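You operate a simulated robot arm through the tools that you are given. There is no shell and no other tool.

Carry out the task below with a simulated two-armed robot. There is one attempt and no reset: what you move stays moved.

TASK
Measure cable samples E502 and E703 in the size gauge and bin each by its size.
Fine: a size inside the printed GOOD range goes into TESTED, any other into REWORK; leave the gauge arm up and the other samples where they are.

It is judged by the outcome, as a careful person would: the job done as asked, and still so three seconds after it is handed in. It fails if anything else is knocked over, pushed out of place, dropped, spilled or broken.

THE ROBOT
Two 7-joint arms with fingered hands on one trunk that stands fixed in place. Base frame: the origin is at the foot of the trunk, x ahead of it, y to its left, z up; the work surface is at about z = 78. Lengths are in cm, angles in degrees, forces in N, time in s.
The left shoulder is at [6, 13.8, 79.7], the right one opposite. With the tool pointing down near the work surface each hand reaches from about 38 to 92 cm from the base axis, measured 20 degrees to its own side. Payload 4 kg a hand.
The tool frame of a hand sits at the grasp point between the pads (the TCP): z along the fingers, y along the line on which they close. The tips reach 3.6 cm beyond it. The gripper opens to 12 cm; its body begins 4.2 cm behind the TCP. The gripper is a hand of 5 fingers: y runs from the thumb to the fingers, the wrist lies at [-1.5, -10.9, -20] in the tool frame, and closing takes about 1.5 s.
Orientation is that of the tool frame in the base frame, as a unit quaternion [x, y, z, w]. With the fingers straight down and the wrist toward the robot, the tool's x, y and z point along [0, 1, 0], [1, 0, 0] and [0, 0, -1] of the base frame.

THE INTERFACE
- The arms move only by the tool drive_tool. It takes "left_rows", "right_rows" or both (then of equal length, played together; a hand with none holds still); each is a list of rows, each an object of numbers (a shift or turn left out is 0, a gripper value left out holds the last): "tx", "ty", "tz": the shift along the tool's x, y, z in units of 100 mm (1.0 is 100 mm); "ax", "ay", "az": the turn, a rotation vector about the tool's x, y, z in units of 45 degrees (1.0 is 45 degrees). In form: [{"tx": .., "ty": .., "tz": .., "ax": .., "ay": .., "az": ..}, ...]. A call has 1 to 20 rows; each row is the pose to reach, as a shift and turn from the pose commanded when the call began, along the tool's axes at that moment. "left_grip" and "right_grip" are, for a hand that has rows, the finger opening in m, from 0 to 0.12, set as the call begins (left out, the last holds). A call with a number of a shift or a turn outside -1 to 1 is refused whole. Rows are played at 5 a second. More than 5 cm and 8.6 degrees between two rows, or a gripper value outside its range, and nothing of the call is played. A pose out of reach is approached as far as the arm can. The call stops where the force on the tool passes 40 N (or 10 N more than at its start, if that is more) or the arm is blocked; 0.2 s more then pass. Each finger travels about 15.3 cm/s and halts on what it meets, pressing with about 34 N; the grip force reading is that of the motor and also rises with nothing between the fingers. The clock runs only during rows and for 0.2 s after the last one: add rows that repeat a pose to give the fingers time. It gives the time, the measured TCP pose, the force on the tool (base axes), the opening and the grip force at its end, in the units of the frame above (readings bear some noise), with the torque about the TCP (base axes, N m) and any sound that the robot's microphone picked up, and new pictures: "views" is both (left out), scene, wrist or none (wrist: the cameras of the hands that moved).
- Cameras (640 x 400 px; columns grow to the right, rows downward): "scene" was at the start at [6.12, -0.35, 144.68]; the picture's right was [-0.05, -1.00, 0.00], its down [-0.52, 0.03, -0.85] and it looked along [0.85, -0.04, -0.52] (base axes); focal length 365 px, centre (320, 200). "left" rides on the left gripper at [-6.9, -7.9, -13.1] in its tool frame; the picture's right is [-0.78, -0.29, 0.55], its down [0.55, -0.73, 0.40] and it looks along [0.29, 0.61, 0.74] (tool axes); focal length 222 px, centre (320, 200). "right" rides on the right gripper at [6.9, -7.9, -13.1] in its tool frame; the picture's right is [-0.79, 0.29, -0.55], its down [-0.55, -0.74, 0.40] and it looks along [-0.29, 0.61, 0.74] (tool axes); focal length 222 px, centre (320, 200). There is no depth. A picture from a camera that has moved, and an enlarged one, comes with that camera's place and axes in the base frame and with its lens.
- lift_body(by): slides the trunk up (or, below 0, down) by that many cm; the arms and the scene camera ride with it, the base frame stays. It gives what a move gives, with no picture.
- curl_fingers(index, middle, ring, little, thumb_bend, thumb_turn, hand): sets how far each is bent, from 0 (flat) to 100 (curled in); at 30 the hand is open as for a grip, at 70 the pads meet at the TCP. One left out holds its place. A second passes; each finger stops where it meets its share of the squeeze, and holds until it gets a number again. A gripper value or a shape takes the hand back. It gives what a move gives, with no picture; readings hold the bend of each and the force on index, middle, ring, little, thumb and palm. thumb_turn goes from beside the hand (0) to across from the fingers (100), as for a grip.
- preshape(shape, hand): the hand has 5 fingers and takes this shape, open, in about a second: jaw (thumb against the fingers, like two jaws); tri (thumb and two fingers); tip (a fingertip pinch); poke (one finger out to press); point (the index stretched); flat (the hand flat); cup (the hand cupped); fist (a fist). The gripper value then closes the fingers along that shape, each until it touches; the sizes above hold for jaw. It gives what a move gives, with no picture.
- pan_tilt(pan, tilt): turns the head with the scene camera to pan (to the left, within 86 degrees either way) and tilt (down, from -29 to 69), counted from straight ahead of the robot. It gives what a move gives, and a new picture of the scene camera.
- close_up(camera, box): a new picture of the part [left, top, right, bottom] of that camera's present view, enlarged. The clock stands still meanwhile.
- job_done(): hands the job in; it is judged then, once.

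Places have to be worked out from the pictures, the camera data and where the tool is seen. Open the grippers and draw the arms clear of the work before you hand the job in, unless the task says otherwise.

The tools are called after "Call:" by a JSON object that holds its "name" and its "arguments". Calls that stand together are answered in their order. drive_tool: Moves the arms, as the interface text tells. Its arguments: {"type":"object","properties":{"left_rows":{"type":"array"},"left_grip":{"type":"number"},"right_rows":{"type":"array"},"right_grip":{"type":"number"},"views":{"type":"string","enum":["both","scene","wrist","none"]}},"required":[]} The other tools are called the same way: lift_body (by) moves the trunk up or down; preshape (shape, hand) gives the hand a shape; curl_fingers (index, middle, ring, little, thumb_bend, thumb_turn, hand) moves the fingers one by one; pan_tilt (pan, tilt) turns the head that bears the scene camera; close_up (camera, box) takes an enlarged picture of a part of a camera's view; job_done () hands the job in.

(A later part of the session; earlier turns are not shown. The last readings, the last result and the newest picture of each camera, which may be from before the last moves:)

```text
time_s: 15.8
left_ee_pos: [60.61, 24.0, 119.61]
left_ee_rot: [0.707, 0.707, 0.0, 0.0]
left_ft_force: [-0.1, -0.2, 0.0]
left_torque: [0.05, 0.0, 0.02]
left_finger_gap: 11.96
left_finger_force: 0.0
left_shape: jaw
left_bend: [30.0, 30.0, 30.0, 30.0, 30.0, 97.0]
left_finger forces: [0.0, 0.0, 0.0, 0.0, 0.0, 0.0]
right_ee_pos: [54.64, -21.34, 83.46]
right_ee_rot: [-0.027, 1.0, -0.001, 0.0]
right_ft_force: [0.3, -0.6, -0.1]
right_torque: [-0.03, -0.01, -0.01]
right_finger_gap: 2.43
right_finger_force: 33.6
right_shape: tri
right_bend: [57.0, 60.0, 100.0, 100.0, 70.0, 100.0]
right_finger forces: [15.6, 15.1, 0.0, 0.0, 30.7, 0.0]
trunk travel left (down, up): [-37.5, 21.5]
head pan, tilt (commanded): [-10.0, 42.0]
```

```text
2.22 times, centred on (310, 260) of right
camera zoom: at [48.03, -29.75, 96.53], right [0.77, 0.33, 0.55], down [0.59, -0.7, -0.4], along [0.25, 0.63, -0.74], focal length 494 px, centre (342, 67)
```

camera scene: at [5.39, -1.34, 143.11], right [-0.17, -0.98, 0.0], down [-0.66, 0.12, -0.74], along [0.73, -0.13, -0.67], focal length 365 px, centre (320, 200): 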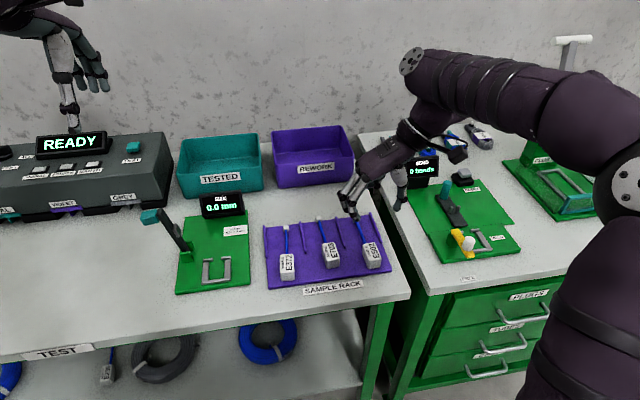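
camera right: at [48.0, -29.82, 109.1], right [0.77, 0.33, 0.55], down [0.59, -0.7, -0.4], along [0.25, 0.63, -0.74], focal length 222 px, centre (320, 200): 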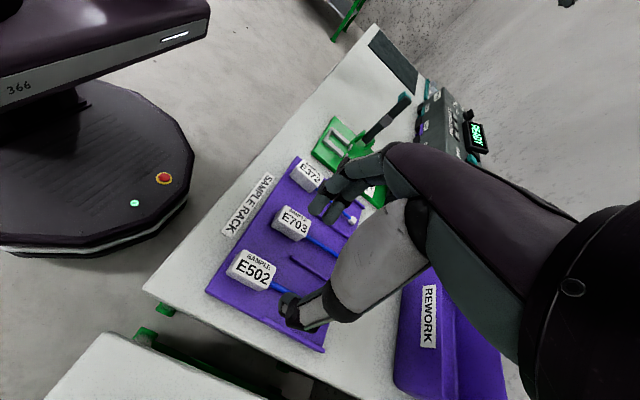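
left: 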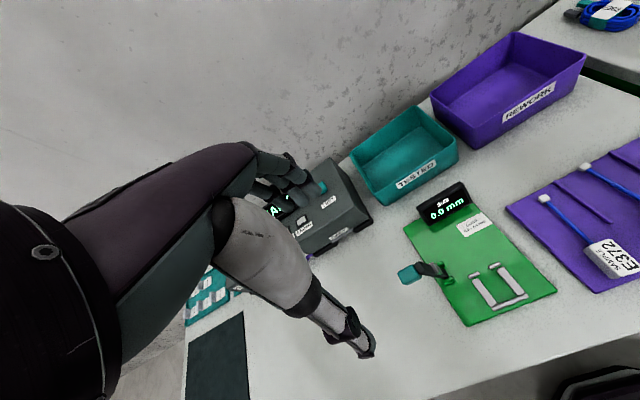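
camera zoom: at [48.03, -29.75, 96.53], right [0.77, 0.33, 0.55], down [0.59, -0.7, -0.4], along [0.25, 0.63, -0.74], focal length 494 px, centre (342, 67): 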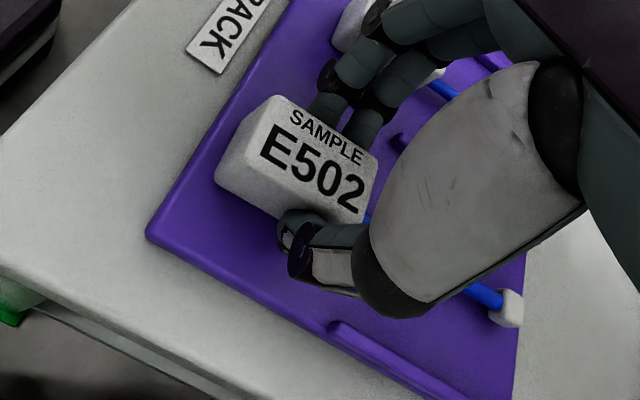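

The grip is firm (index 16 N, middle 15 N, thumb 31 N) and E502 hasn't shifted. I lift it straight up 10 cm.

Call:
{"name": "drive_tool", "arguments": {"right_rows": [{"tz": -0.1}, {"tz": -0.25}, {"tz": -0.45}, {"tz": -0.65}, {"tz": -0.85}, {"tz": -1.0}, {"tz": -1.0}], "views": "both"}}

```text
time_s: 17.4
left_ee_pos: [60.63, 23.85, 119.57]
left_ee_rot: [0.707, 0.707, 0.0, 0.0]
left_ft_force: [-0.3, 0.0, 0.1]
left_torque: [0.02, -0.01, 0.01]
left_finger_gap: 11.94
left_finger_force: 0.1
left_shape: jaw
left_bend: [30.0, 30.0, 30.0, 30.0, 30.0, 97.0]
left_finger forces: [0.0, 0.0, 0.0, 0.1, 0.0, 0.0]
right_ee_pos: [54.6, -21.35, 93.37]
right_ee_rot: [-0.026, 1.0, 0.0, 0.0]
right_ft_force: [-0.1, 0.0, -0.5]
right_torque: [0.02, 0.0, -0.02]
right_finger_gap: 2.4
right_finger_force: 34.1
right_shape: tri
right_bend: [57.0, 60.0, 100.0, 100.0, 70.0, 100.0]
right_finger forces: [15.6, 15.1, 0.0, 0.0, 30.7, 0.1]
trunk travel left (down, up): [-37.5, 21.5]
head pan, tilt (commanded): [-10.0, 42.0]
camera scene: at [5.4, -1.35, 143.11], right [-0.17, -0.98, 0.0], down [-0.66, 0.12, -0.74], along [0.73, -0.13, -0.67], focal length 365 px, centre (320, 200)
camera right: at [48.04, -29.71, 106.45], right [0.77, 0.33, 0.55], down [0.59, -0.7, -0.4], along [0.25, 0.63, -0.74], focal length 222 px, centre (320, 200)
```

scene: 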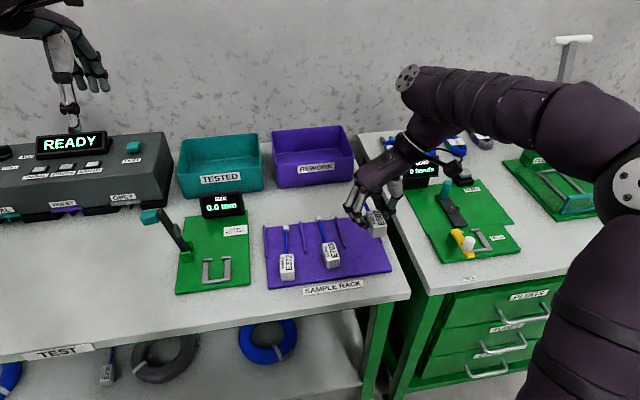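
right: 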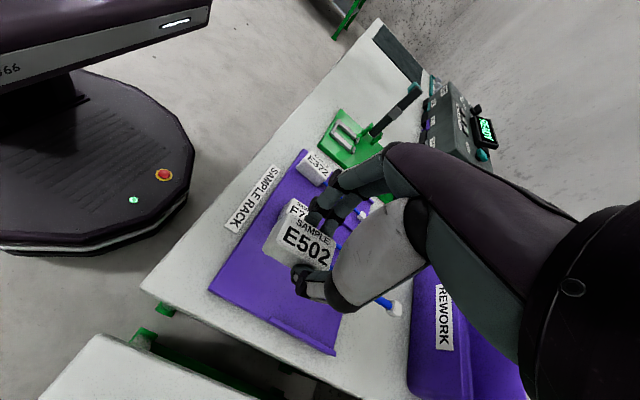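

E502 came up cleanly. I carry it left toward the gauge at this height, turning the hand back to yaw 0 on the way.

Call:
{"name": "drive_tool", "arguments": {"right_rows": [{"tx": -0.01, "ty": 0.1, "az": 0.02}, {"tx": -0.03, "ty": 0.3, "az": 0.04}, {"tx": -0.06, "ty": 0.5, "az": 0.067}, {"tx": -0.08, "ty": 0.7, "az": 0.067}, {"tx": -0.117, "ty": 0.995, "az": 0.067}, {"tx": -0.117, "ty": 0.995, "az": 0.067}], "views": "none"}}

Call:
{"name": "drive_tool", "arguments": {"right_rows": [{"tx": -0.01, "ty": 0.2}, {"tx": -0.02, "ty": 0.4}, {"tx": -0.03, "ty": 0.6}, {"tx": -0.04, "ty": 0.8}, {"tx": -0.05, "ty": 1.0}, {"tx": -0.05, "ty": 1.0}], "views": "scene"}}

```text
time_s: 18.8
left_ee_pos: [60.59, 23.81, 119.63]
left_ee_rot: [0.708, 0.706, 0.0, 0.0]
left_ft_force: [-0.6, 1.0, 0.7]
left_torque: [-0.01, -0.03, 0.02]
left_finger_gap: 11.99
left_finger_force: 0.0
left_shape: jaw
left_bend: [30.0, 30.0, 30.0, 30.0, 30.0, 97.0]
left_finger forces: [0.1, 0.0, 0.1, 0.0, 0.1, 0.0]
right_ee_pos: [55.33, -11.59, 93.29]
right_ee_rot: [0.0, 1.0, 0.0, -0.001]
right_ft_force: [0.6, -0.7, -1.0]
right_torque: [0.03, 0.0, 0.0]
right_finger_gap: 2.42
right_finger_force: 34.0
right_shape: tri
right_bend: [57.0, 60.0, 100.0, 100.0, 70.0, 100.0]
right_finger forces: [15.6, 15.1, 0.0, 0.0, 30.8, 0.0]
trunk travel left (down, up): [-37.5, 21.5]
head pan, tilt (commanded): [-10.0, 42.0]
```

```text
time_s: 20.2
left_ee_pos: [60.59, 23.81, 119.69]
left_ee_rot: [0.707, 0.707, 0.0, 0.0]
left_ft_force: [-1.1, 0.2, 0.6]
left_torque: [0.0, -0.02, -0.01]
left_finger_gap: 11.99
left_finger_force: 0.0
left_shape: jaw
left_bend: [30.0, 30.0, 30.0, 30.0, 30.0, 97.0]
left_finger forces: [0.0, 0.0, 0.0, 0.0, 0.0, 0.1]
right_ee_pos: [55.77, -1.65, 93.58]
right_ee_rot: [0.0, 1.0, 0.0, 0.0]
right_ft_force: [1.0, 0.2, -1.0]
right_torque: [0.01, -0.03, -0.01]
right_finger_gap: 2.39
right_finger_force: 33.8
right_shape: tri
right_bend: [57.0, 60.0, 100.0, 100.0, 70.0, 100.0]
right_finger forces: [15.6, 15.2, 0.1, 0.0, 30.8, 0.0]
trunk travel left (down, up): [-37.5, 21.5]
head pan, tilt (commanded): [-10.0, 42.0]
camera scene: at [5.39, -1.34, 143.11], right [-0.17, -0.98, 0.0], down [-0.66, 0.12, -0.74], along [0.73, -0.13, -0.67], focal length 365 px, centre (320, 200)
```

scene: 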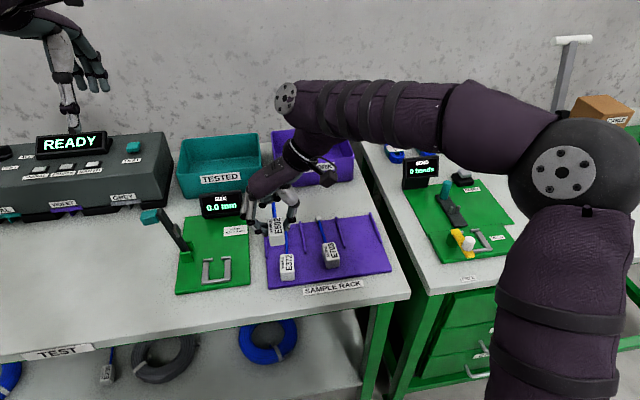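

On track and clear of the other samples. I continue left to hover over the nest.

Call:
{"name": "drive_tool", "arguments": {"right_rows": [{"tx": -0.01, "ty": 0.2}, {"tx": -0.02, "ty": 0.4}, {"tx": -0.04, "ty": 0.6}, {"tx": -0.06, "ty": 0.8}, {"tx": -0.07, "ty": 1.0}, {"tx": -0.07, "ty": 1.0}], "views": "none"}}

Call:
{"name": "drive_tool", "arguments": {"right_rows": [{"tx": -0.01, "ty": 0.12}, {"tx": -0.02, "ty": 0.25}, {"tx": -0.028, "ty": 0.381}, {"tx": -0.028, "ty": 0.381}, {"tx": -0.028, "ty": 0.381}], "views": "both"}}

Call:
{"name": "close_up", "arguments": {"camera": "scene", "box": [160, 170, 290, 300]}}

```text
time_s: 21.6
left_ee_pos: [60.53, 23.94, 119.61]
left_ee_rot: [0.707, 0.707, -0.001, 0.0]
left_ft_force: [-0.2, 0.7, 0.4]
left_torque: [0.0, 0.02, 0.02]
left_finger_gap: 11.97
left_finger_force: 0.1
left_shape: jaw
left_bend: [30.0, 30.0, 30.0, 30.0, 30.0, 97.0]
left_finger forces: [0.0, 0.0, 0.1, 0.1, 0.1, 0.0]
right_ee_pos: [56.63, 8.58, 93.28]
right_ee_rot: [0.0, 1.0, 0.0, 0.0]
right_ft_force: [0.8, -0.1, -0.4]
right_torque: [0.01, 0.0, 0.02]
right_finger_gap: 2.47
right_finger_force: 34.3
right_shape: tri
right_bend: [57.0, 60.0, 100.0, 100.0, 70.0, 100.0]
right_finger forces: [15.6, 15.2, 0.0, 0.0, 30.8, 0.0]
trunk travel left (down, up): [-37.5, 21.5]
head pan, tilt (commanded): [-10.0, 42.0]
```

```text
time_s: 22.8
left_ee_pos: [60.6, 23.96, 119.7]
left_ee_rot: [0.707, 0.707, -0.001, 0.001]
left_ft_force: [-0.1, 0.6, 0.7]
left_torque: [0.01, 0.0, 0.02]
left_finger_gap: 11.95
left_finger_force: 0.1
left_shape: jaw
left_bend: [30.0, 30.0, 30.0, 30.0, 30.0, 97.0]
left_finger forces: [0.0, 0.1, 0.0, 0.0, 0.0, 0.0]
right_ee_pos: [56.75, 12.28, 93.43]
right_ee_rot: [-0.001, 1.0, -0.001, 0.0]
right_ft_force: [0.1, -0.1, -0.1]
right_torque: [0.01, 0.0, 0.01]
right_finger_gap: 2.41
right_finger_force: 34.2
right_shape: tri
right_bend: [57.0, 60.0, 100.0, 100.0, 70.0, 100.0]
right_finger forces: [15.6, 15.2, 0.0, 0.1, 30.7, 0.1]
trunk travel left (down, up): [-37.5, 21.5]
head pan, tilt (commanded): [-10.0, 42.0]
camera scene: at [5.4, -1.34, 143.11], right [-0.17, -0.98, 0.0], down [-0.66, 0.12, -0.74], along [0.73, -0.13, -0.67], focal length 365 px, centre (320, 200)
camera right: at [49.67, 4.36, 106.39], right [0.79, 0.29, 0.55], down [0.55, -0.73, -0.4], along [0.29, 0.61, -0.74], focal length 222 px, centre (320, 200)
```

scene: 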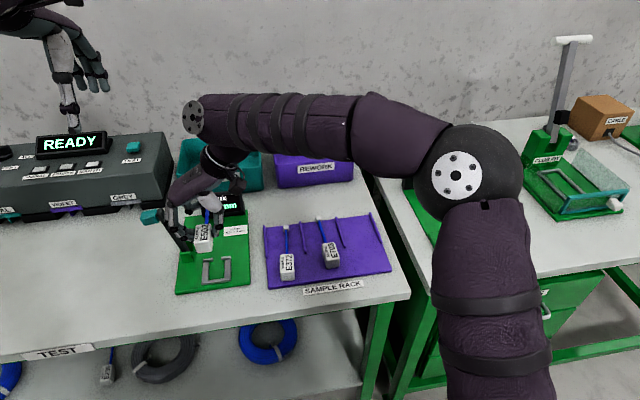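
right: 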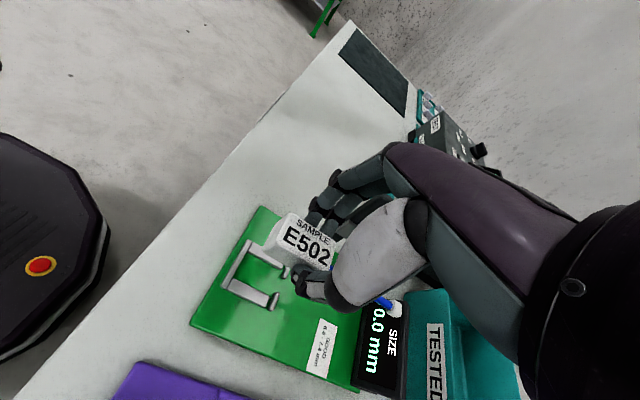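

```text
3.08 times, centred on (225, 235) of scene
camera zoom: at [5.4, -1.34, 143.11], right [-0.17, -0.98, 0.0], down [-0.66, 0.12, -0.74], along [0.73, -0.13, -0.67], focal length 1124 px, centre (612, 92)
```

zoom: 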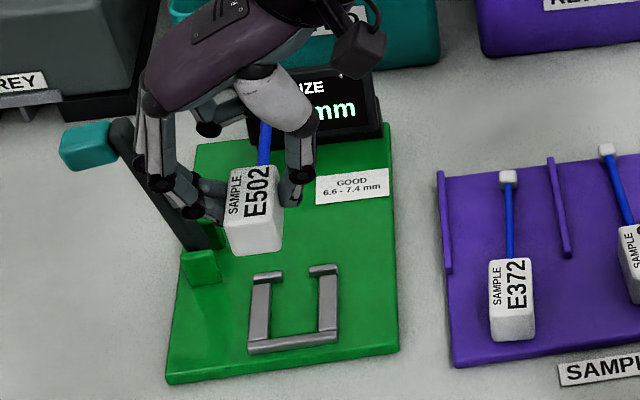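

E502 hovers above the nest. I check the clearance between the curled fingers and the raised gauge arm in close-up.

Call:
{"name": "close_up", "arguments": {"camera": "right", "box": [200, 150, 420, 350]}}

Call:
{"name": "close_up", "arguments": {"camera": "left", "box": [340, 140, 560, 340]}}

Call:
{"name": "close_up", "arguments": {"camera": "scene", "box": [165, 190, 245, 270]}}

```text
2.00 times, centred on (310, 250) of right
camera zoom: at [49.67, 4.36, 106.39], right [0.79, 0.29, 0.55], down [0.55, -0.73, -0.4], along [0.29, 0.61, -0.74], focal length 444 px, centre (340, 100)
```

zoom: 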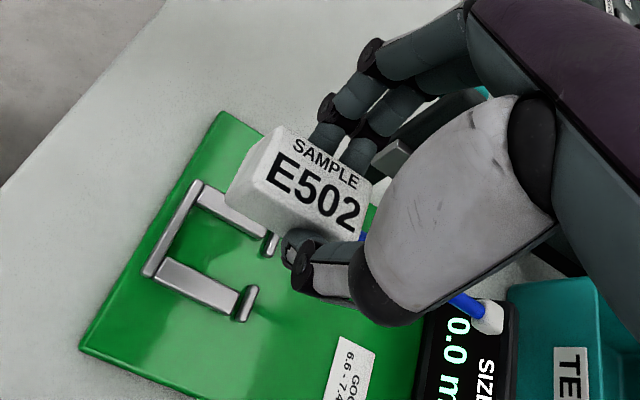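

```text
2.00 times, centred on (450, 240) of left
camera zoom: at [52.67, 16.92, 132.76], right [-0.29, -0.78, -0.55], down [-0.73, 0.55, -0.4], along [0.61, 0.29, -0.74], focal length 444 px, centre (60, 120)
```

zoom: 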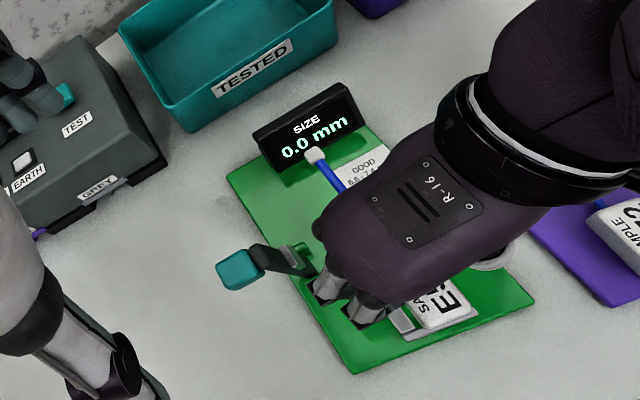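

```text
5.00 times, centred on (205, 230) of scene
camera zoom: at [5.4, -1.34, 143.11], right [-0.17, -0.98, 0.0], down [-0.66, 0.12, -0.74], along [0.73, -0.13, -0.67], focal length 1826 px, centre (895, 50)
```

zoom: 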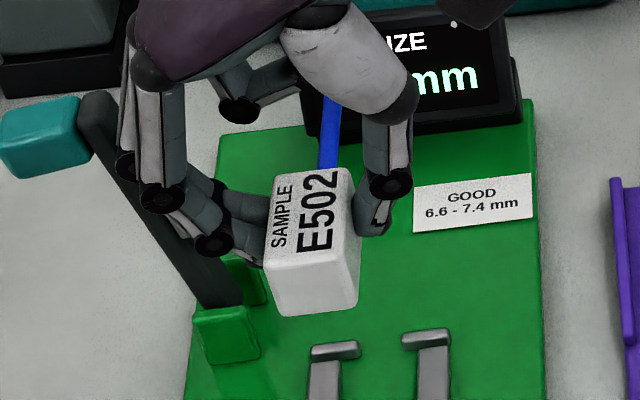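

There are a few centimetres of clearance to the arm. I zoom in harder to measure the block's position against the nest.

Call:
{"name": "close_up", "arguments": {"camera": "scene", "box": [188, 218, 248, 258]}}

Call:
{"name": "close_up", "arguments": {"camera": "scene", "box": [190, 250, 250, 290]}}

```text
10.00 times, centred on (218, 238) of scene
camera zoom: at [5.4, -1.34, 143.11], right [-0.17, -0.98, 0.0], down [-0.66, 0.12, -0.74], along [0.73, -0.13, -0.67], focal length 3652 px, centre (1340, -180)
```

zoom: 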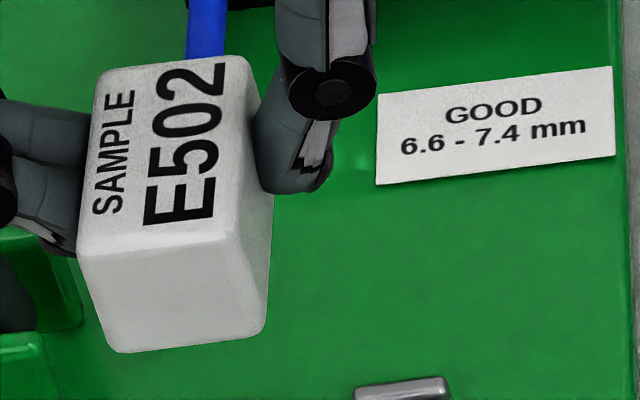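

```text
10.00 times, centred on (220, 270) of scene
camera zoom: at [5.4, -1.34, 143.11], right [-0.17, -0.98, 0.0], down [-0.66, 0.12, -0.74], along [0.73, -0.13, -0.67], focal length 3652 px, centre (1320, -500)
```

zoom: 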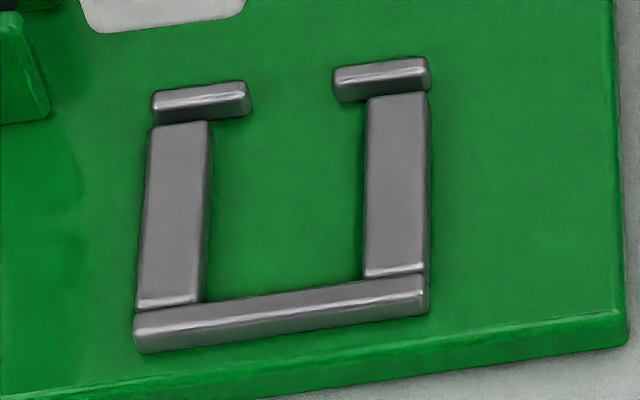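

Measured in the same view: block centre ≈(56.7, 12.55), nest centre ≈(56.95, 12.17), nearly parallel. I shift by (+0.25, −0.36) and descend 8.3 cm to just above the nest bars for a final comparison.

Call:
{"name": "drive_tool", "arguments": {"right_rows": [{"tx": -0.012, "ty": -0.018, "az": 0.015}, {"tx": -0.025, "ty": -0.036, "az": 0.015, "tz": 0.15}, {"tx": -0.025, "ty": -0.036, "az": 0.015, "tz": 0.35}, {"tx": -0.025, "ty": -0.036, "az": 0.015, "tz": 0.55}, {"tx": -0.025, "ty": -0.036, "az": 0.015, "tz": 0.72}, {"tx": -0.025, "ty": -0.036, "az": 0.015, "tz": 0.83}, {"tx": -0.025, "ty": -0.036, "az": 0.015, "tz": 0.83}, {"tx": -0.025, "ty": -0.036, "az": 0.015, "tz": 0.83}], "views": "none"}}

Call:
{"name": "close_up", "arguments": {"camera": "scene", "box": [190, 240, 250, 290]}}

Call:
{"name": "close_up", "arguments": {"camera": "right", "box": [220, 170, 380, 320]}}

Call:
{"name": "close_up", "arguments": {"camera": "left", "box": [400, 220, 560, 340]}}

```text
time_s: 24.6
left_ee_pos: [60.53, 23.87, 119.64]
left_ee_rot: [0.708, 0.707, -0.001, 0.0]
left_ft_force: [0.2, 0.1, -0.1]
left_torque: [0.0, 0.01, 0.0]
left_finger_gap: 11.99
left_finger_force: 0.1
left_shape: jaw
left_bend: [30.0, 30.0, 30.0, 30.0, 30.0, 97.0]
left_finger forces: [0.0, 0.0, 0.0, 0.0, 0.0, 0.0]
right_ee_pos: [56.99, 12.02, 85.05]
right_ee_rot: [0.006, 1.0, 0.0, 0.0]
right_ft_force: [-0.7, 0.1, -1.4]
right_torque: [-0.01, 0.02, -0.01]
right_finger_gap: 2.42
right_finger_force: 34.4
right_shape: tri
right_bend: [57.0, 60.0, 100.0, 100.0, 70.0, 100.0]
right_finger forces: [15.6, 15.1, 0.0, 0.1, 30.7, 0.0]
trunk travel left (down, up): [-37.5, 21.5]
head pan, tilt (commanded): [-10.0, 42.0]
```

```text
8.00 times, centred on (220, 265) of scene
camera zoom: at [5.4, -1.34, 143.11], right [-0.17, -0.98, 0.0], down [-0.66, 0.12, -0.74], along [0.73, -0.13, -0.67], focal length 2921 px, centre (1120, -320)
```

zoom: 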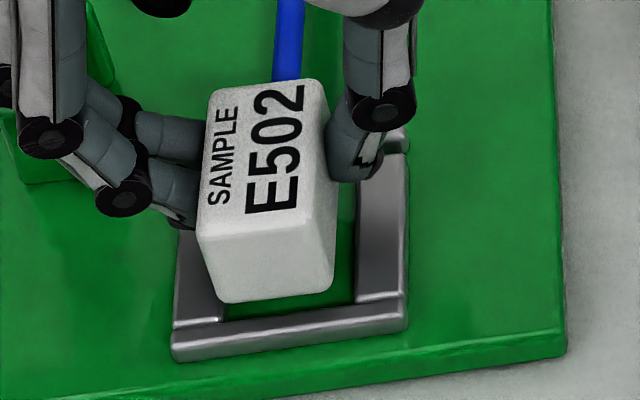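

```text
2.67 times, centred on (300, 245) of right
camera zoom: at [49.89, 4.17, 98.08], right [0.79, 0.28, 0.55], down [0.54, -0.74, -0.4], along [0.29, 0.61, -0.74], focal length 592 px, centre (373, 80)
```

zoom: 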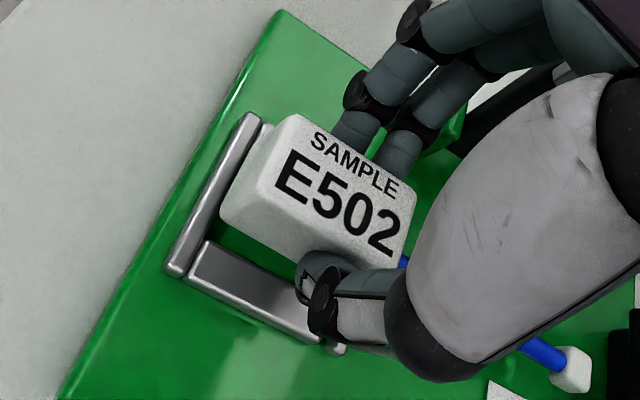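

```text
3.33 times, centred on (480, 280) of left
camera zoom: at [52.67, 16.92, 132.76], right [-0.29, -0.78, -0.55], down [-0.73, 0.55, -0.4], along [0.61, 0.29, -0.74], focal length 740 px, centre (-213, -67)
```

zoom: 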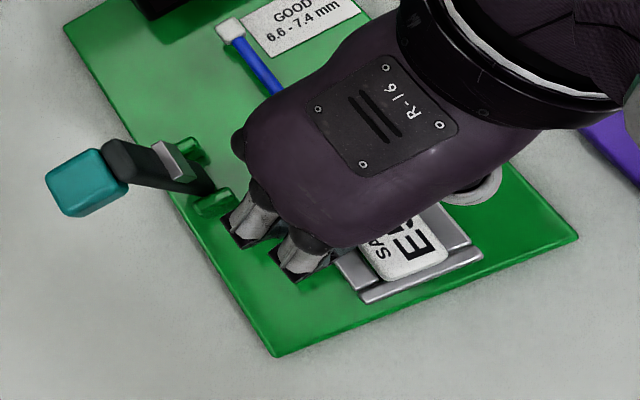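

E502's base is about 0.7 cm above the bars and centred in y; in x I nudge it +0.12 cm toward the middle. Then I lower in small steps watching the force.

Call:
{"name": "drive_tool", "arguments": {"right_rows": [{"tx": -0.012, "ty": -0.006}, {"tx": -0.012, "ty": -0.006, "tz": 0.03}, {"tx": -0.012, "ty": -0.006, "tz": 0.06}, {"tx": -0.012, "ty": -0.006, "tz": 0.08}, {"tx": -0.012, "ty": -0.006, "tz": 0.08}], "views": "none"}}

Call:
{"name": "close_up", "arguments": {"camera": "scene", "box": [190, 240, 250, 290]}}

Call:
{"name": "close_up", "arguments": {"camera": "right", "box": [250, 180, 350, 300]}}

```text
time_s: 25.8
left_ee_pos: [60.45, 23.95, 119.62]
left_ee_rot: [0.707, 0.707, 0.0, 0.0]
left_ft_force: [-1.0, -0.1, -0.4]
left_torque: [0.04, -0.03, 0.02]
left_finger_gap: 11.96
left_finger_force: 0.1
left_shape: jaw
left_bend: [30.0, 30.0, 30.0, 30.0, 30.0, 97.0]
left_finger forces: [0.0, 0.0, 0.0, 0.1, 0.1, 0.1]
right_ee_pos: [57.03, 11.93, 84.35]
right_ee_rot: [0.007, 1.0, 0.0, -0.001]
right_ft_force: [0.2, -0.2, 0.0]
right_torque: [0.04, 0.02, 0.0]
right_finger_gap: 2.43
right_finger_force: 34.1
right_shape: tri
right_bend: [57.0, 60.0, 100.0, 100.0, 70.0, 100.0]
right_finger forces: [15.8, 15.0, 0.0, 0.0, 31.1, 0.0]
trunk travel left (down, up): [-37.5, 21.5]
head pan, tilt (commanded): [-10.0, 42.0]
```

```text
8.00 times, centred on (220, 265) of scene
camera zoom: at [5.4, -1.34, 143.11], right [-0.17, -0.98, 0.0], down [-0.66, 0.12, -0.74], along [0.73, -0.13, -0.67], focal length 2921 px, centre (1120, -320)
```

zoom: 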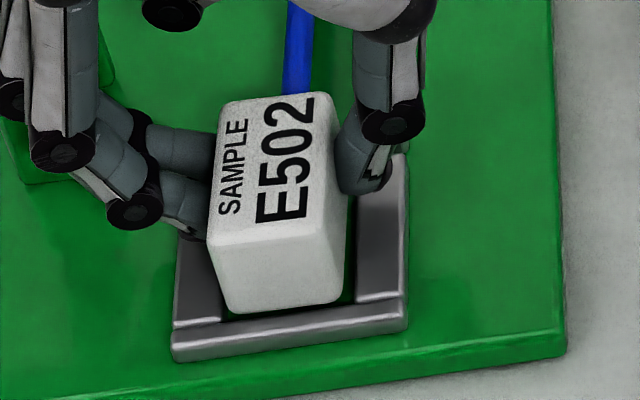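

```text
3.33 times, centred on (300, 240) of right
camera zoom: at [49.99, 4.05, 97.39], right [0.79, 0.28, 0.55], down [0.54, -0.74, -0.4], along [0.29, 0.61, -0.74], focal length 740 px, centre (387, 67)
```

zoom: 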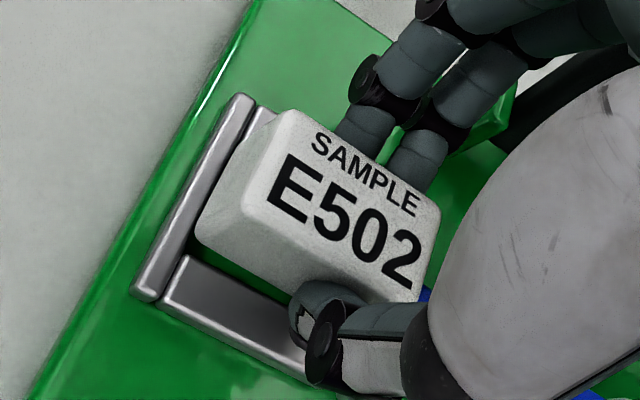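

The block base sits about level with the bar tops and inside the nest outline, with no force. I lower further in small steps.

Call:
{"name": "drive_tool", "arguments": {"right_rows": [{"tz": 0.015}, {"tz": 0.03}, {"tz": 0.03}], "views": "none"}}

Call:
{"name": "drive_tool", "arguments": {"right_rows": [{"tz": 0.01}, {"tz": 0.02}, {"tz": 0.02}], "views": "none"}}

Call:
{"name": "close_up", "arguments": {"camera": "scene", "box": [190, 240, 250, 290]}}

Call:
{"name": "close_up", "arguments": {"camera": "right", "box": [250, 180, 350, 300]}}

```text
time_s: 26.6
left_ee_pos: [60.55, 23.84, 119.65]
left_ee_rot: [0.707, 0.707, -0.001, 0.0]
left_ft_force: [-0.9, 0.5, -0.6]
left_torque: [0.03, -0.01, 0.0]
left_finger_gap: 11.97
left_finger_force: 0.0
left_shape: jaw
left_bend: [30.0, 30.0, 30.0, 30.0, 30.0, 97.0]
left_finger forces: [0.0, 0.0, 0.1, 0.1, 0.0, 0.0]
right_ee_pos: [57.14, 11.96, 84.2]
right_ee_rot: [0.007, 1.0, 0.001, 0.0]
right_ft_force: [1.9, 0.4, 5.5]
right_torque: [0.01, 0.0, -0.01]
right_finger_gap: 2.43
right_finger_force: 34.1
right_shape: tri
right_bend: [57.0, 60.0, 100.0, 100.0, 70.0, 100.0]
right_finger forces: [17.3, 15.1, 0.0, 0.0, 31.9, 0.0]
trunk travel left (down, up): [-37.5, 21.5]
head pan, tilt (commanded): [-10.0, 42.0]
```

```text
time_s: 27.4
left_ee_pos: [60.43, 23.82, 119.77]
left_ee_rot: [0.707, 0.707, 0.0, -0.001]
left_ft_force: [-0.9, 0.0, 0.3]
left_torque: [-0.04, -0.01, 0.0]
left_finger_gap: 11.96
left_finger_force: 0.0
left_shape: jaw
left_bend: [30.0, 30.0, 30.0, 30.0, 30.0, 97.0]
left_finger forces: [0.0, 0.0, 0.0, 0.0, 0.1, 0.0]
right_ee_pos: [57.17, 11.91, 83.93]
right_ee_rot: [0.007, 1.0, 0.002, 0.002]
right_ft_force: [2.6, -0.3, 20.5]
right_torque: [-0.04, 0.02, -0.02]
right_finger_gap: 2.52
right_finger_force: 33.7
right_shape: tri
right_bend: [73.0, 60.0, 100.0, 100.0, 70.0, 100.0]
right_finger forces: [19.0, 16.2, 0.0, 0.0, 35.5, 0.0]
trunk travel left (down, up): [-37.5, 21.5]
head pan, tilt (commanded): [-10.0, 42.0]
```

```text
8.00 times, centred on (220, 265) of scene
camera zoom: at [5.27, -1.38, 143.13], right [-0.17, -0.98, 0.0], down [-0.66, 0.12, -0.74], along [0.73, -0.13, -0.67], focal length 2921 px, centre (1120, -320)
```

zoom: 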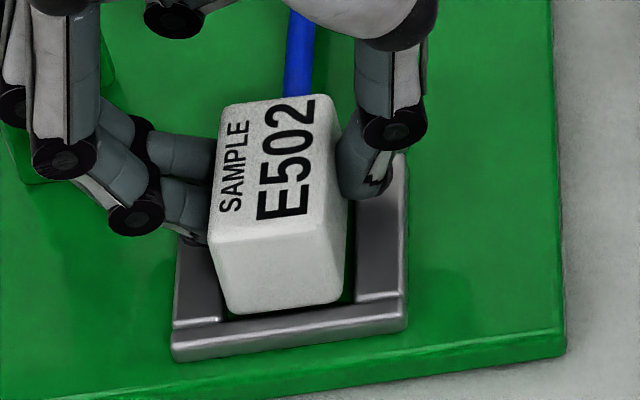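

```text
3.33 times, centred on (300, 240) of right
camera zoom: at [49.93, 4.04, 97.08], right [0.79, 0.28, 0.55], down [0.54, -0.74, -0.4], along [0.3, 0.61, -0.73], focal length 740 px, centre (387, 67)
```

zoom: 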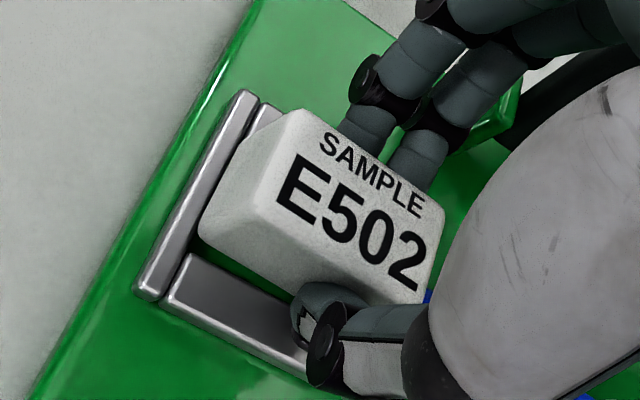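

Contact came at TCP z≈84.2, a bit early, and the tool was pushed toward +x. The block's near edge is probably riding on the front bar. I lift 0.6 cm and look again.

Call:
{"name": "drive_tool", "arguments": {"right_rows": [{"tz": -0.04}, {"tz": -0.08}, {"tz": -0.08}], "views": "none"}}

Call:
{"name": "close_up", "arguments": {"camera": "scene", "box": [195, 245, 240, 285]}}

Call:
{"name": "close_up", "arguments": {"camera": "left", "box": [470, 250, 550, 320]}}

```text
time_s: 28.2
left_ee_pos: [60.63, 23.89, 119.67]
left_ee_rot: [0.707, 0.707, -0.001, 0.0]
left_ft_force: [0.0, 0.2, 0.5]
left_torque: [0.02, 0.02, -0.02]
left_finger_gap: 11.97
left_finger_force: 0.1
left_shape: jaw
left_bend: [30.0, 30.0, 30.0, 30.0, 30.0, 97.0]
left_finger forces: [0.0, 0.1, 0.0, 0.1, 0.0, 0.0]
right_ee_pos: [57.1, 11.87, 84.55]
right_ee_rot: [0.006, 1.0, 0.0, 0.0]
right_ft_force: [0.7, 0.8, -0.8]
right_torque: [-0.01, 0.0, 0.0]
right_finger_gap: 2.51
right_finger_force: 34.3
right_shape: tri
right_bend: [57.0, 60.0, 100.0, 100.0, 70.0, 100.0]
right_finger forces: [16.5, 16.3, 0.0, 0.0, 32.9, 0.0]
trunk travel left (down, up): [-37.5, 21.5]
head pan, tilt (commanded): [-10.0, 42.0]
```

```text
10.00 times, centred on (218, 265) of scene
camera zoom: at [5.4, -1.34, 143.1], right [-0.17, -0.98, 0.0], down [-0.66, 0.12, -0.74], along [0.73, -0.13, -0.67], focal length 3652 px, centre (1345, -450)
```

zoom: 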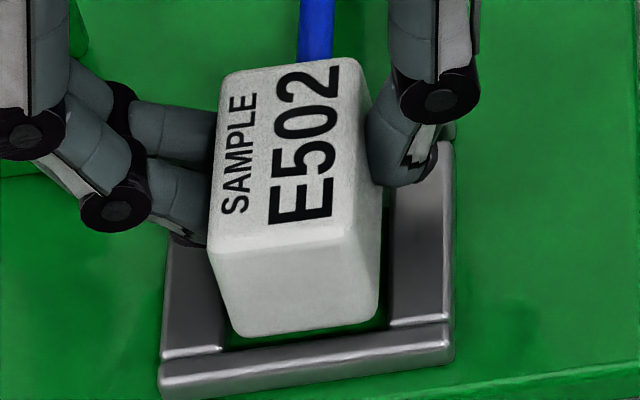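

```text
5.71 times, centred on (510, 285) of left
camera zoom: at [52.67, 16.92, 132.75], right [-0.29, -0.78, -0.55], down [-0.73, 0.55, -0.4], along [0.61, 0.29, -0.74], focal length 1269 px, centre (-766, -286)
```

zoom: 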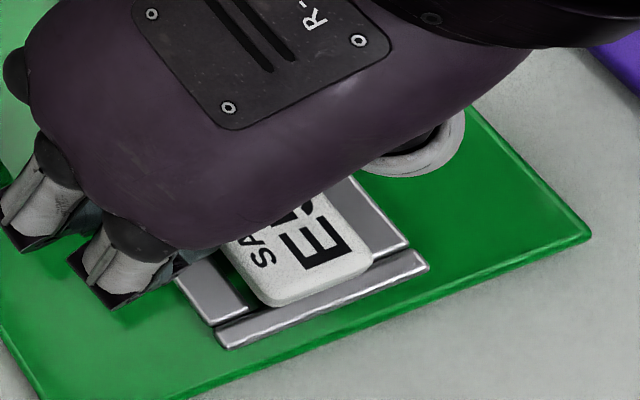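

From the left camera's near-vertical view the block is turned about 3° counter-clockwise relative to the nest and sits slightly too near the front bar. I turn it 2.7° clockwise, shift +0.33 cm in x, and re-inspect.

Call:
{"name": "drive_tool", "arguments": {"right_rows": [{"tx": -0.015, "az": 0.03}, {"tx": -0.033, "az": 0.06}, {"tx": -0.033, "az": 0.06}, {"tx": -0.033, "az": 0.06}], "views": "none"}}

Call:
{"name": "close_up", "arguments": {"camera": "scene", "box": [195, 245, 240, 285]}}

Call:
{"name": "close_up", "arguments": {"camera": "left", "box": [470, 250, 550, 320]}}

Call:
{"name": "close_up", "arguments": {"camera": "right", "box": [250, 180, 350, 300]}}

```text
time_s: 29.2
left_ee_pos: [60.43, 23.96, 119.61]
left_ee_rot: [0.707, 0.707, -0.001, 0.0]
left_ft_force: [1.2, -0.5, -0.1]
left_torque: [0.01, 0.01, 0.01]
left_finger_gap: 11.99
left_finger_force: 0.0
left_shape: jaw
left_bend: [30.0, 30.0, 30.0, 30.0, 30.0, 97.0]
left_finger forces: [0.1, 0.0, 0.0, 0.1, 0.0, 0.0]
right_ee_pos: [57.44, 11.87, 84.65]
right_ee_rot: [0.029, 1.0, -0.001, 0.0]
right_ft_force: [-0.6, -0.5, -0.6]
right_torque: [0.01, 0.03, -0.01]
right_finger_gap: 2.47
right_finger_force: 34.0
right_shape: tri
right_bend: [57.0, 60.0, 100.0, 100.0, 70.0, 100.0]
right_finger forces: [16.6, 16.3, 0.0, 0.0, 32.8, 0.1]
trunk travel left (down, up): [-37.5, 21.5]
head pan, tilt (commanded): [-10.0, 42.0]
```

```text
10.00 times, centred on (218, 265) of scene
camera zoom: at [5.4, -1.34, 143.11], right [-0.17, -0.98, 0.0], down [-0.66, 0.12, -0.74], along [0.73, -0.13, -0.67], focal length 3652 px, centre (1345, -450)
```

zoom: 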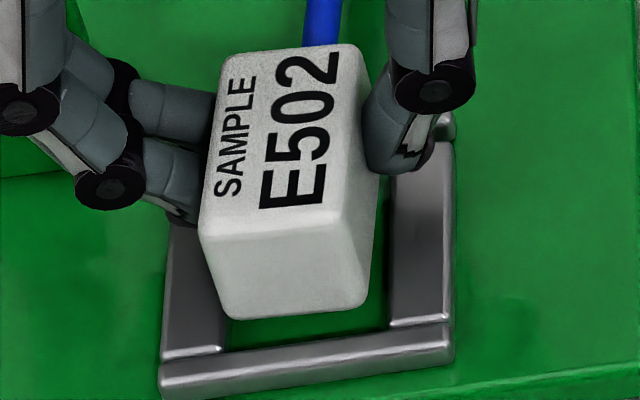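

```text
5.71 times, centred on (510, 285) of left
camera zoom: at [52.67, 16.92, 132.76], right [-0.29, -0.78, -0.55], down [-0.73, 0.55, -0.4], along [0.61, 0.29, -0.74], focal length 1269 px, centre (-766, -286)
```

zoom: 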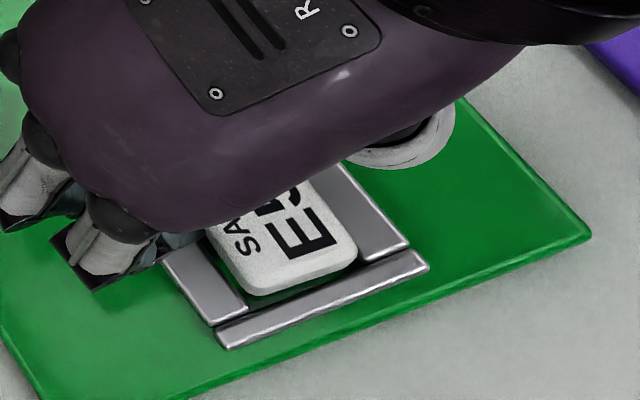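

```text
3.33 times, centred on (300, 240) of right
camera zoom: at [49.9, 4.35, 97.74], right [0.8, 0.24, 0.55], down [0.5, -0.77, -0.4], along [0.32, 0.59, -0.74], focal length 740 px, centre (387, 67)
```

zoom: 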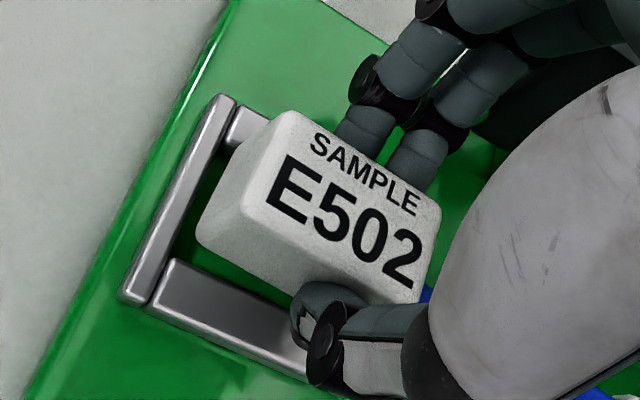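

I need a finer angle comparison, so I zoom the left camera tightly on the block's near edge and the front bar.

Call:
{"name": "close_up", "arguments": {"camera": "left", "box": [493, 276, 527, 298]}}

Call:
{"name": "close_up", "arguments": {"camera": "scene", "box": [206, 263, 240, 285]}}

```text
16.00 times, centred on (510, 287) of left
camera zoom: at [52.67, 16.92, 132.76], right [-0.29, -0.78, -0.55], down [-0.73, 0.55, -0.4], along [0.61, 0.29, -0.74], focal length 3554 px, centre (-2720, -1192)
```

zoom: 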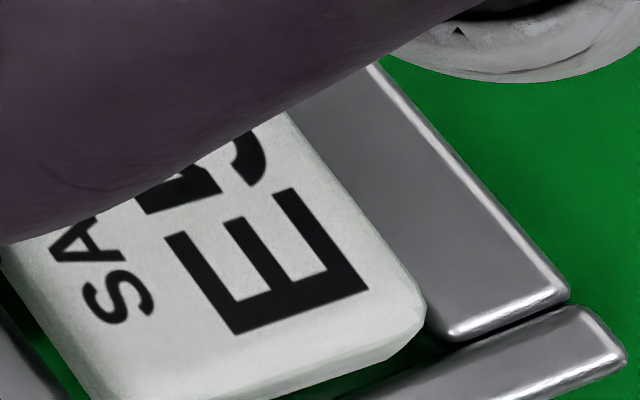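

```text
16.00 times, centred on (223, 274) of scene
camera zoom: at [5.4, -1.34, 143.11], right [-0.17, -0.98, 0.0], down [-0.66, 0.12, -0.74], along [0.73, -0.13, -0.67], focal length 5842 px, centre (1872, -984)
```

zoom: 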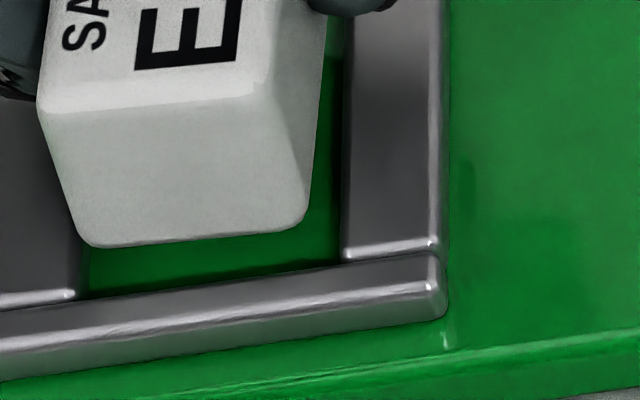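

Rotation is now within about 1°, but the block sits slightly too far from the front bar and 0.12 cm left. I correct by (−0.15, −0.10) cm and +1°, then lower gently.

Call:
{"name": "drive_tool", "arguments": {"right_rows": [{"tx": 0.014, "ty": -0.011, "az": -0.022}, {"tx": 0.014, "ty": -0.011, "az": -0.022, "tz": 0.02}, {"tx": 0.014, "ty": -0.011, "az": -0.022, "tz": 0.04}, {"tx": 0.014, "ty": -0.011, "az": -0.022, "tz": 0.04}], "views": "none"}}

Call:
{"name": "drive_tool", "arguments": {"right_rows": [{"tz": 0.01}, {"tz": 0.02}, {"tz": 0.02}], "views": "none"}}

Call:
{"name": "close_up", "arguments": {"camera": "scene", "box": [195, 245, 240, 285]}}

```text
time_s: 30.2
left_ee_pos: [60.57, 23.9, 119.7]
left_ee_rot: [0.707, 0.707, -0.001, -0.001]
left_ft_force: [0.0, -0.5, -0.4]
left_torque: [-0.03, -0.02, -0.05]
left_finger_gap: 11.99
left_finger_force: 0.0
left_shape: jaw
left_bend: [30.0, 30.0, 30.0, 30.0, 30.0, 97.0]
left_finger forces: [0.1, 0.1, 0.0, 0.0, 0.1, 0.1]
right_ee_pos: [57.24, 11.84, 84.3]
right_ee_rot: [0.021, 1.0, 0.001, 0.001]
right_ft_force: [0.3, 0.7, 5.4]
right_torque: [-0.04, -0.04, -0.02]
right_finger_gap: 2.51
right_finger_force: 34.2
right_shape: tri
right_bend: [57.0, 59.0, 100.0, 100.0, 70.0, 100.0]
right_finger forces: [17.0, 17.0, 0.0, 0.1, 33.1, 0.0]
trunk travel left (down, up): [-37.5, 21.5]
head pan, tilt (commanded): [-10.0, 42.0]
```

```text
time_s: 31.0
left_ee_pos: [60.48, 23.91, 119.71]
left_ee_rot: [0.707, 0.707, 0.0, 0.0]
left_ft_force: [0.0, 0.0, 0.3]
left_torque: [-0.01, -0.02, 0.01]
left_finger_gap: 11.97
left_finger_force: 0.0
left_shape: jaw
left_bend: [30.0, 30.0, 30.0, 30.0, 30.0, 97.0]
left_finger forces: [0.0, 0.1, 0.0, 0.0, 0.0, 0.0]
right_ee_pos: [57.19, 11.83, 84.1]
right_ee_rot: [0.021, 1.0, 0.001, 0.001]
right_ft_force: [1.4, 3.8, 16.3]
right_torque: [-0.1, -0.05, -0.02]
right_finger_gap: 2.56
right_finger_force: 33.8
right_shape: tri
right_bend: [56.0, 59.0, 100.0, 100.0, 71.0, 100.0]
right_finger forces: [19.2, 19.3, 0.0, 0.1, 35.7, 0.1]
trunk travel left (down, up): [-37.5, 21.5]
head pan, tilt (commanded): [-10.0, 42.0]
```

```text
10.00 times, centred on (218, 265) of scene
camera zoom: at [5.29, -1.32, 143.13], right [-0.17, -0.98, 0.0], down [-0.66, 0.12, -0.74], along [0.73, -0.13, -0.67], focal length 3652 px, centre (1345, -450)
```

zoom: 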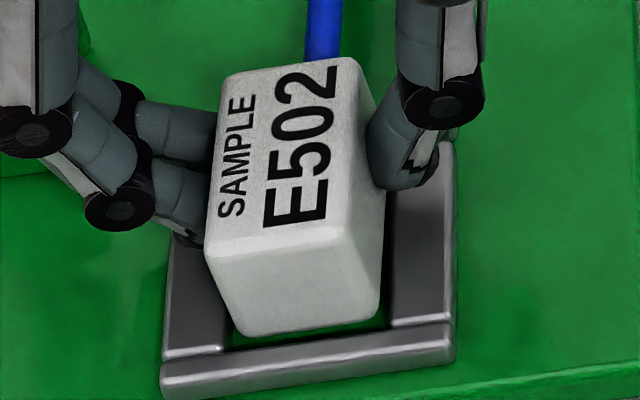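

It touched at the same height again. Redoing the heights (blocks are 3.0 cm tall, plate top ≈79.1), the block's near face is still about 0.1 cm from the front bar and needs +0.28 cm in x. I lift, shift and try again.

Call:
{"name": "drive_tool", "arguments": {"right_rows": [{"tz": -0.03}, {"tz": -0.06}, {"tz": -0.06, "tx": -0.028, "ty": 0.002}, {"tz": -0.06, "tx": -0.028, "ty": 0.002}], "views": "none"}}

Call:
{"name": "close_up", "arguments": {"camera": "scene", "box": [200, 245, 240, 285]}}

Call:
{"name": "close_up", "arguments": {"camera": "left", "box": [485, 262, 535, 302]}}

Call:
{"name": "close_up", "arguments": {"camera": "right", "box": [260, 190, 340, 270]}}

```text
time_s: 32.0
left_ee_pos: [60.52, 23.86, 119.63]
left_ee_rot: [0.707, 0.707, 0.0, 0.0]
left_ft_force: [-0.4, -0.3, 0.1]
left_torque: [0.02, 0.02, 0.02]
left_finger_gap: 11.96
left_finger_force: 0.0
left_shape: jaw
left_bend: [30.0, 30.0, 30.0, 30.0, 30.0, 97.0]
left_finger forces: [0.1, 0.0, 0.1, 0.1, 0.1, 0.0]
right_ee_pos: [57.56, 11.83, 84.63]
right_ee_rot: [0.021, 1.0, 0.0, 0.0]
right_ft_force: [0.9, -0.1, 0.2]
right_torque: [-0.02, -0.03, -0.02]
right_finger_gap: 2.51
right_finger_force: 33.3
right_shape: tri
right_bend: [57.0, 59.0, 100.0, 100.0, 70.0, 100.0]
right_finger forces: [16.9, 16.9, 0.0, 0.0, 33.9, 0.1]
trunk travel left (down, up): [-37.5, 21.5]
head pan, tilt (commanded): [-10.0, 42.0]
```

```text
10.00 times, centred on (220, 265) of scene
camera zoom: at [5.39, -1.34, 143.11], right [-0.17, -0.98, 0.0], down [-0.66, 0.12, -0.74], along [0.73, -0.13, -0.67], focal length 3652 px, centre (1320, -450)
```

zoom: 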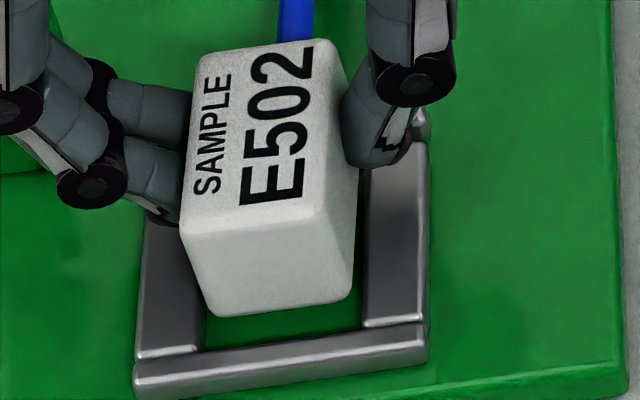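

```text
10.00 times, centred on (510, 282) of left
camera zoom: at [52.67, 16.91, 132.76], right [-0.29, -0.78, -0.55], down [-0.73, 0.55, -0.4], along [0.61, 0.29, -0.74], focal length 2221 px, centre (-1580, -620)
```

zoom: 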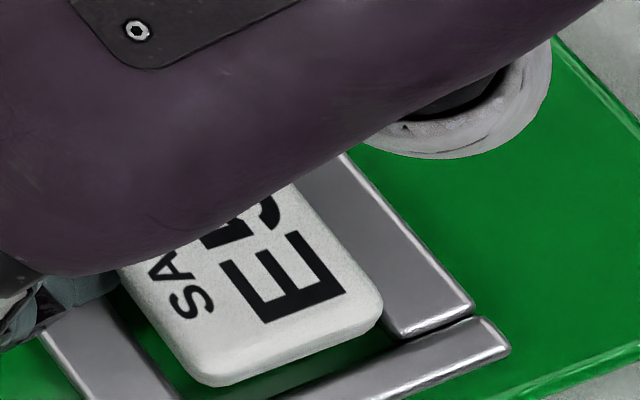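

```text
5.00 times, centred on (300, 230) of right
camera zoom: at [50.2, 4.1, 97.67], right [0.8, 0.26, 0.55], down [0.52, -0.76, -0.4], along [0.31, 0.6, -0.74], focal length 1111 px, centre (420, 50)
```

zoom: 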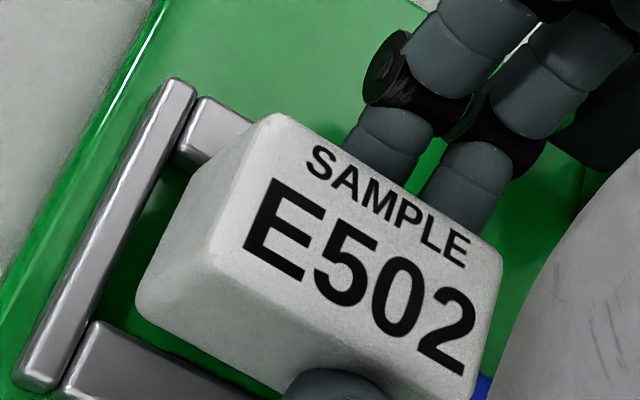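

Now the block lies inside the nest outline with gaps on all sides and its edges parallel to the bars. I lower again in small steps.

Call:
{"name": "drive_tool", "arguments": {"right_rows": [{"tz": 0.02}, {"tz": 0.04}, {"tz": 0.04}], "views": "none"}}

Call:
{"name": "drive_tool", "arguments": {"right_rows": [{"tz": 0.015}, {"tz": 0.03}, {"tz": 0.03}], "views": "none"}}

Call:
{"name": "close_up", "arguments": {"camera": "scene", "box": [200, 245, 240, 285]}}

```text
time_s: 32.8
left_ee_pos: [60.45, 23.89, 119.64]
left_ee_rot: [0.707, 0.708, 0.0, 0.0]
left_ft_force: [0.0, 0.2, -0.3]
left_torque: [0.02, 0.01, 0.01]
left_finger_gap: 11.97
left_finger_force: 0.0
left_shape: jaw
left_bend: [30.0, 30.0, 30.0, 30.0, 30.0, 97.0]
left_finger forces: [0.1, 0.0, 0.1, 0.0, 0.0, 0.0]
right_ee_pos: [57.42, 11.76, 84.37]
right_ee_rot: [0.021, 1.0, 0.001, 0.0]
right_ft_force: [-2.2, -0.2, 4.2]
right_torque: [0.07, 0.0, 0.03]
right_finger_gap: 2.51
right_finger_force: 34.0
right_shape: tri
right_bend: [57.0, 59.0, 100.0, 100.0, 70.0, 100.0]
right_finger forces: [16.5, 17.5, 0.0, 0.1, 34.5, 0.0]
trunk travel left (down, up): [-37.5, 21.5]
head pan, tilt (commanded): [-10.0, 42.0]
```

```text
time_s: 33.6
left_ee_pos: [60.48, 23.88, 119.68]
left_ee_rot: [0.708, 0.707, 0.001, 0.0]
left_ft_force: [0.4, -0.4, -0.5]
left_torque: [0.01, 0.05, -0.03]
left_finger_gap: 12.0
left_finger_force: 0.0
left_shape: jaw
left_bend: [30.0, 30.0, 30.0, 30.0, 30.0, 97.0]
left_finger forces: [0.1, 0.1, 0.1, 0.0, 0.0, 0.0]
right_ee_pos: [57.46, 11.87, 84.11]
right_ee_rot: [0.021, 1.0, 0.001, 0.001]
right_ft_force: [-5.6, 0.1, 13.4]
right_torque: [0.08, -0.03, 0.06]
right_finger_gap: 2.54
right_finger_force: 34.3
right_shape: tri
right_bend: [57.0, 59.0, 100.0, 100.0, 70.0, 100.0]
right_finger forces: [16.1, 20.2, 0.0, 0.0, 36.0, 0.1]
trunk travel left (down, up): [-37.5, 21.5]
head pan, tilt (commanded): [-10.0, 42.0]
```

```text
10.00 times, centred on (220, 265) of scene
camera zoom: at [5.24, -1.35, 143.13], right [-0.17, -0.98, 0.0], down [-0.66, 0.12, -0.74], along [0.73, -0.13, -0.67], focal length 3652 px, centre (1320, -450)
```

zoom: 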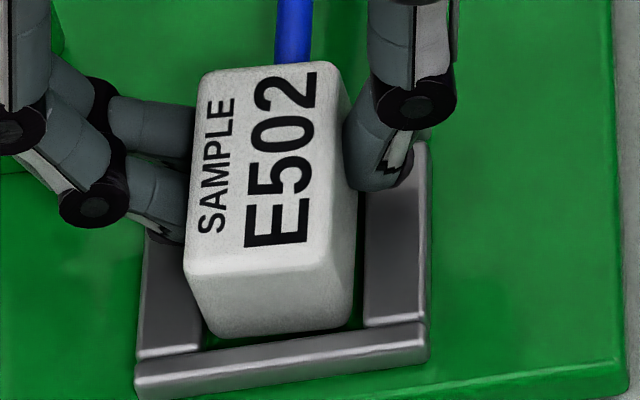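

This time the far edge caught on the two far stops and the near end dropped in (the block pitched about 6°, Fx −5.6). I keep light down-pressure and slide it back toward the robot a millimetre at a time until the far end drops off the stops.

Call:
{"name": "drive_tool", "arguments": {"right_rows": [{"tx": 0.005}, {"tx": 0.01}, {"tx": 0.01}], "views": "none"}}

Call:
{"name": "close_up", "arguments": {"camera": "scene", "box": [200, 245, 240, 285]}}

```text
time_s: 34.4
left_ee_pos: [60.42, 23.92, 119.69]
left_ee_rot: [0.707, 0.707, 0.0, -0.001]
left_ft_force: [0.1, 0.3, -0.7]
left_torque: [0.04, 0.04, -0.03]
left_finger_gap: 11.97
left_finger_force: 0.0
left_shape: jaw
left_bend: [30.0, 30.0, 30.0, 30.0, 30.0, 97.0]
left_finger forces: [0.0, 0.1, 0.0, 0.0, 0.1, 0.0]
right_ee_pos: [57.4, 11.77, 84.07]
right_ee_rot: [0.021, 1.0, 0.001, 0.001]
right_ft_force: [-1.2, 2.9, 13.9]
right_torque: [0.17, -0.15, 0.04]
right_finger_gap: 2.56
right_finger_force: 34.2
right_shape: tri
right_bend: [57.0, 59.0, 100.0, 100.0, 70.0, 100.0]
right_finger forces: [17.0, 21.0, 0.0, 0.1, 35.0, 0.1]
trunk travel left (down, up): [-37.5, 21.5]
head pan, tilt (commanded): [-10.0, 42.0]
```

```text
10.00 times, centred on (220, 265) of scene
camera zoom: at [5.27, -1.33, 143.12], right [-0.17, -0.98, 0.0], down [-0.66, 0.12, -0.74], along [0.73, -0.13, -0.67], focal length 3652 px, centre (1320, -450)
```

zoom: 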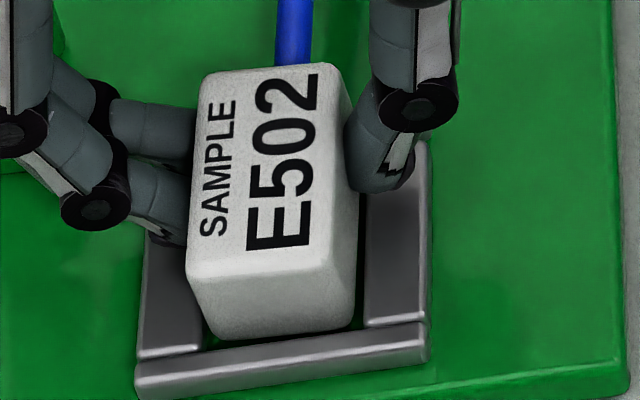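

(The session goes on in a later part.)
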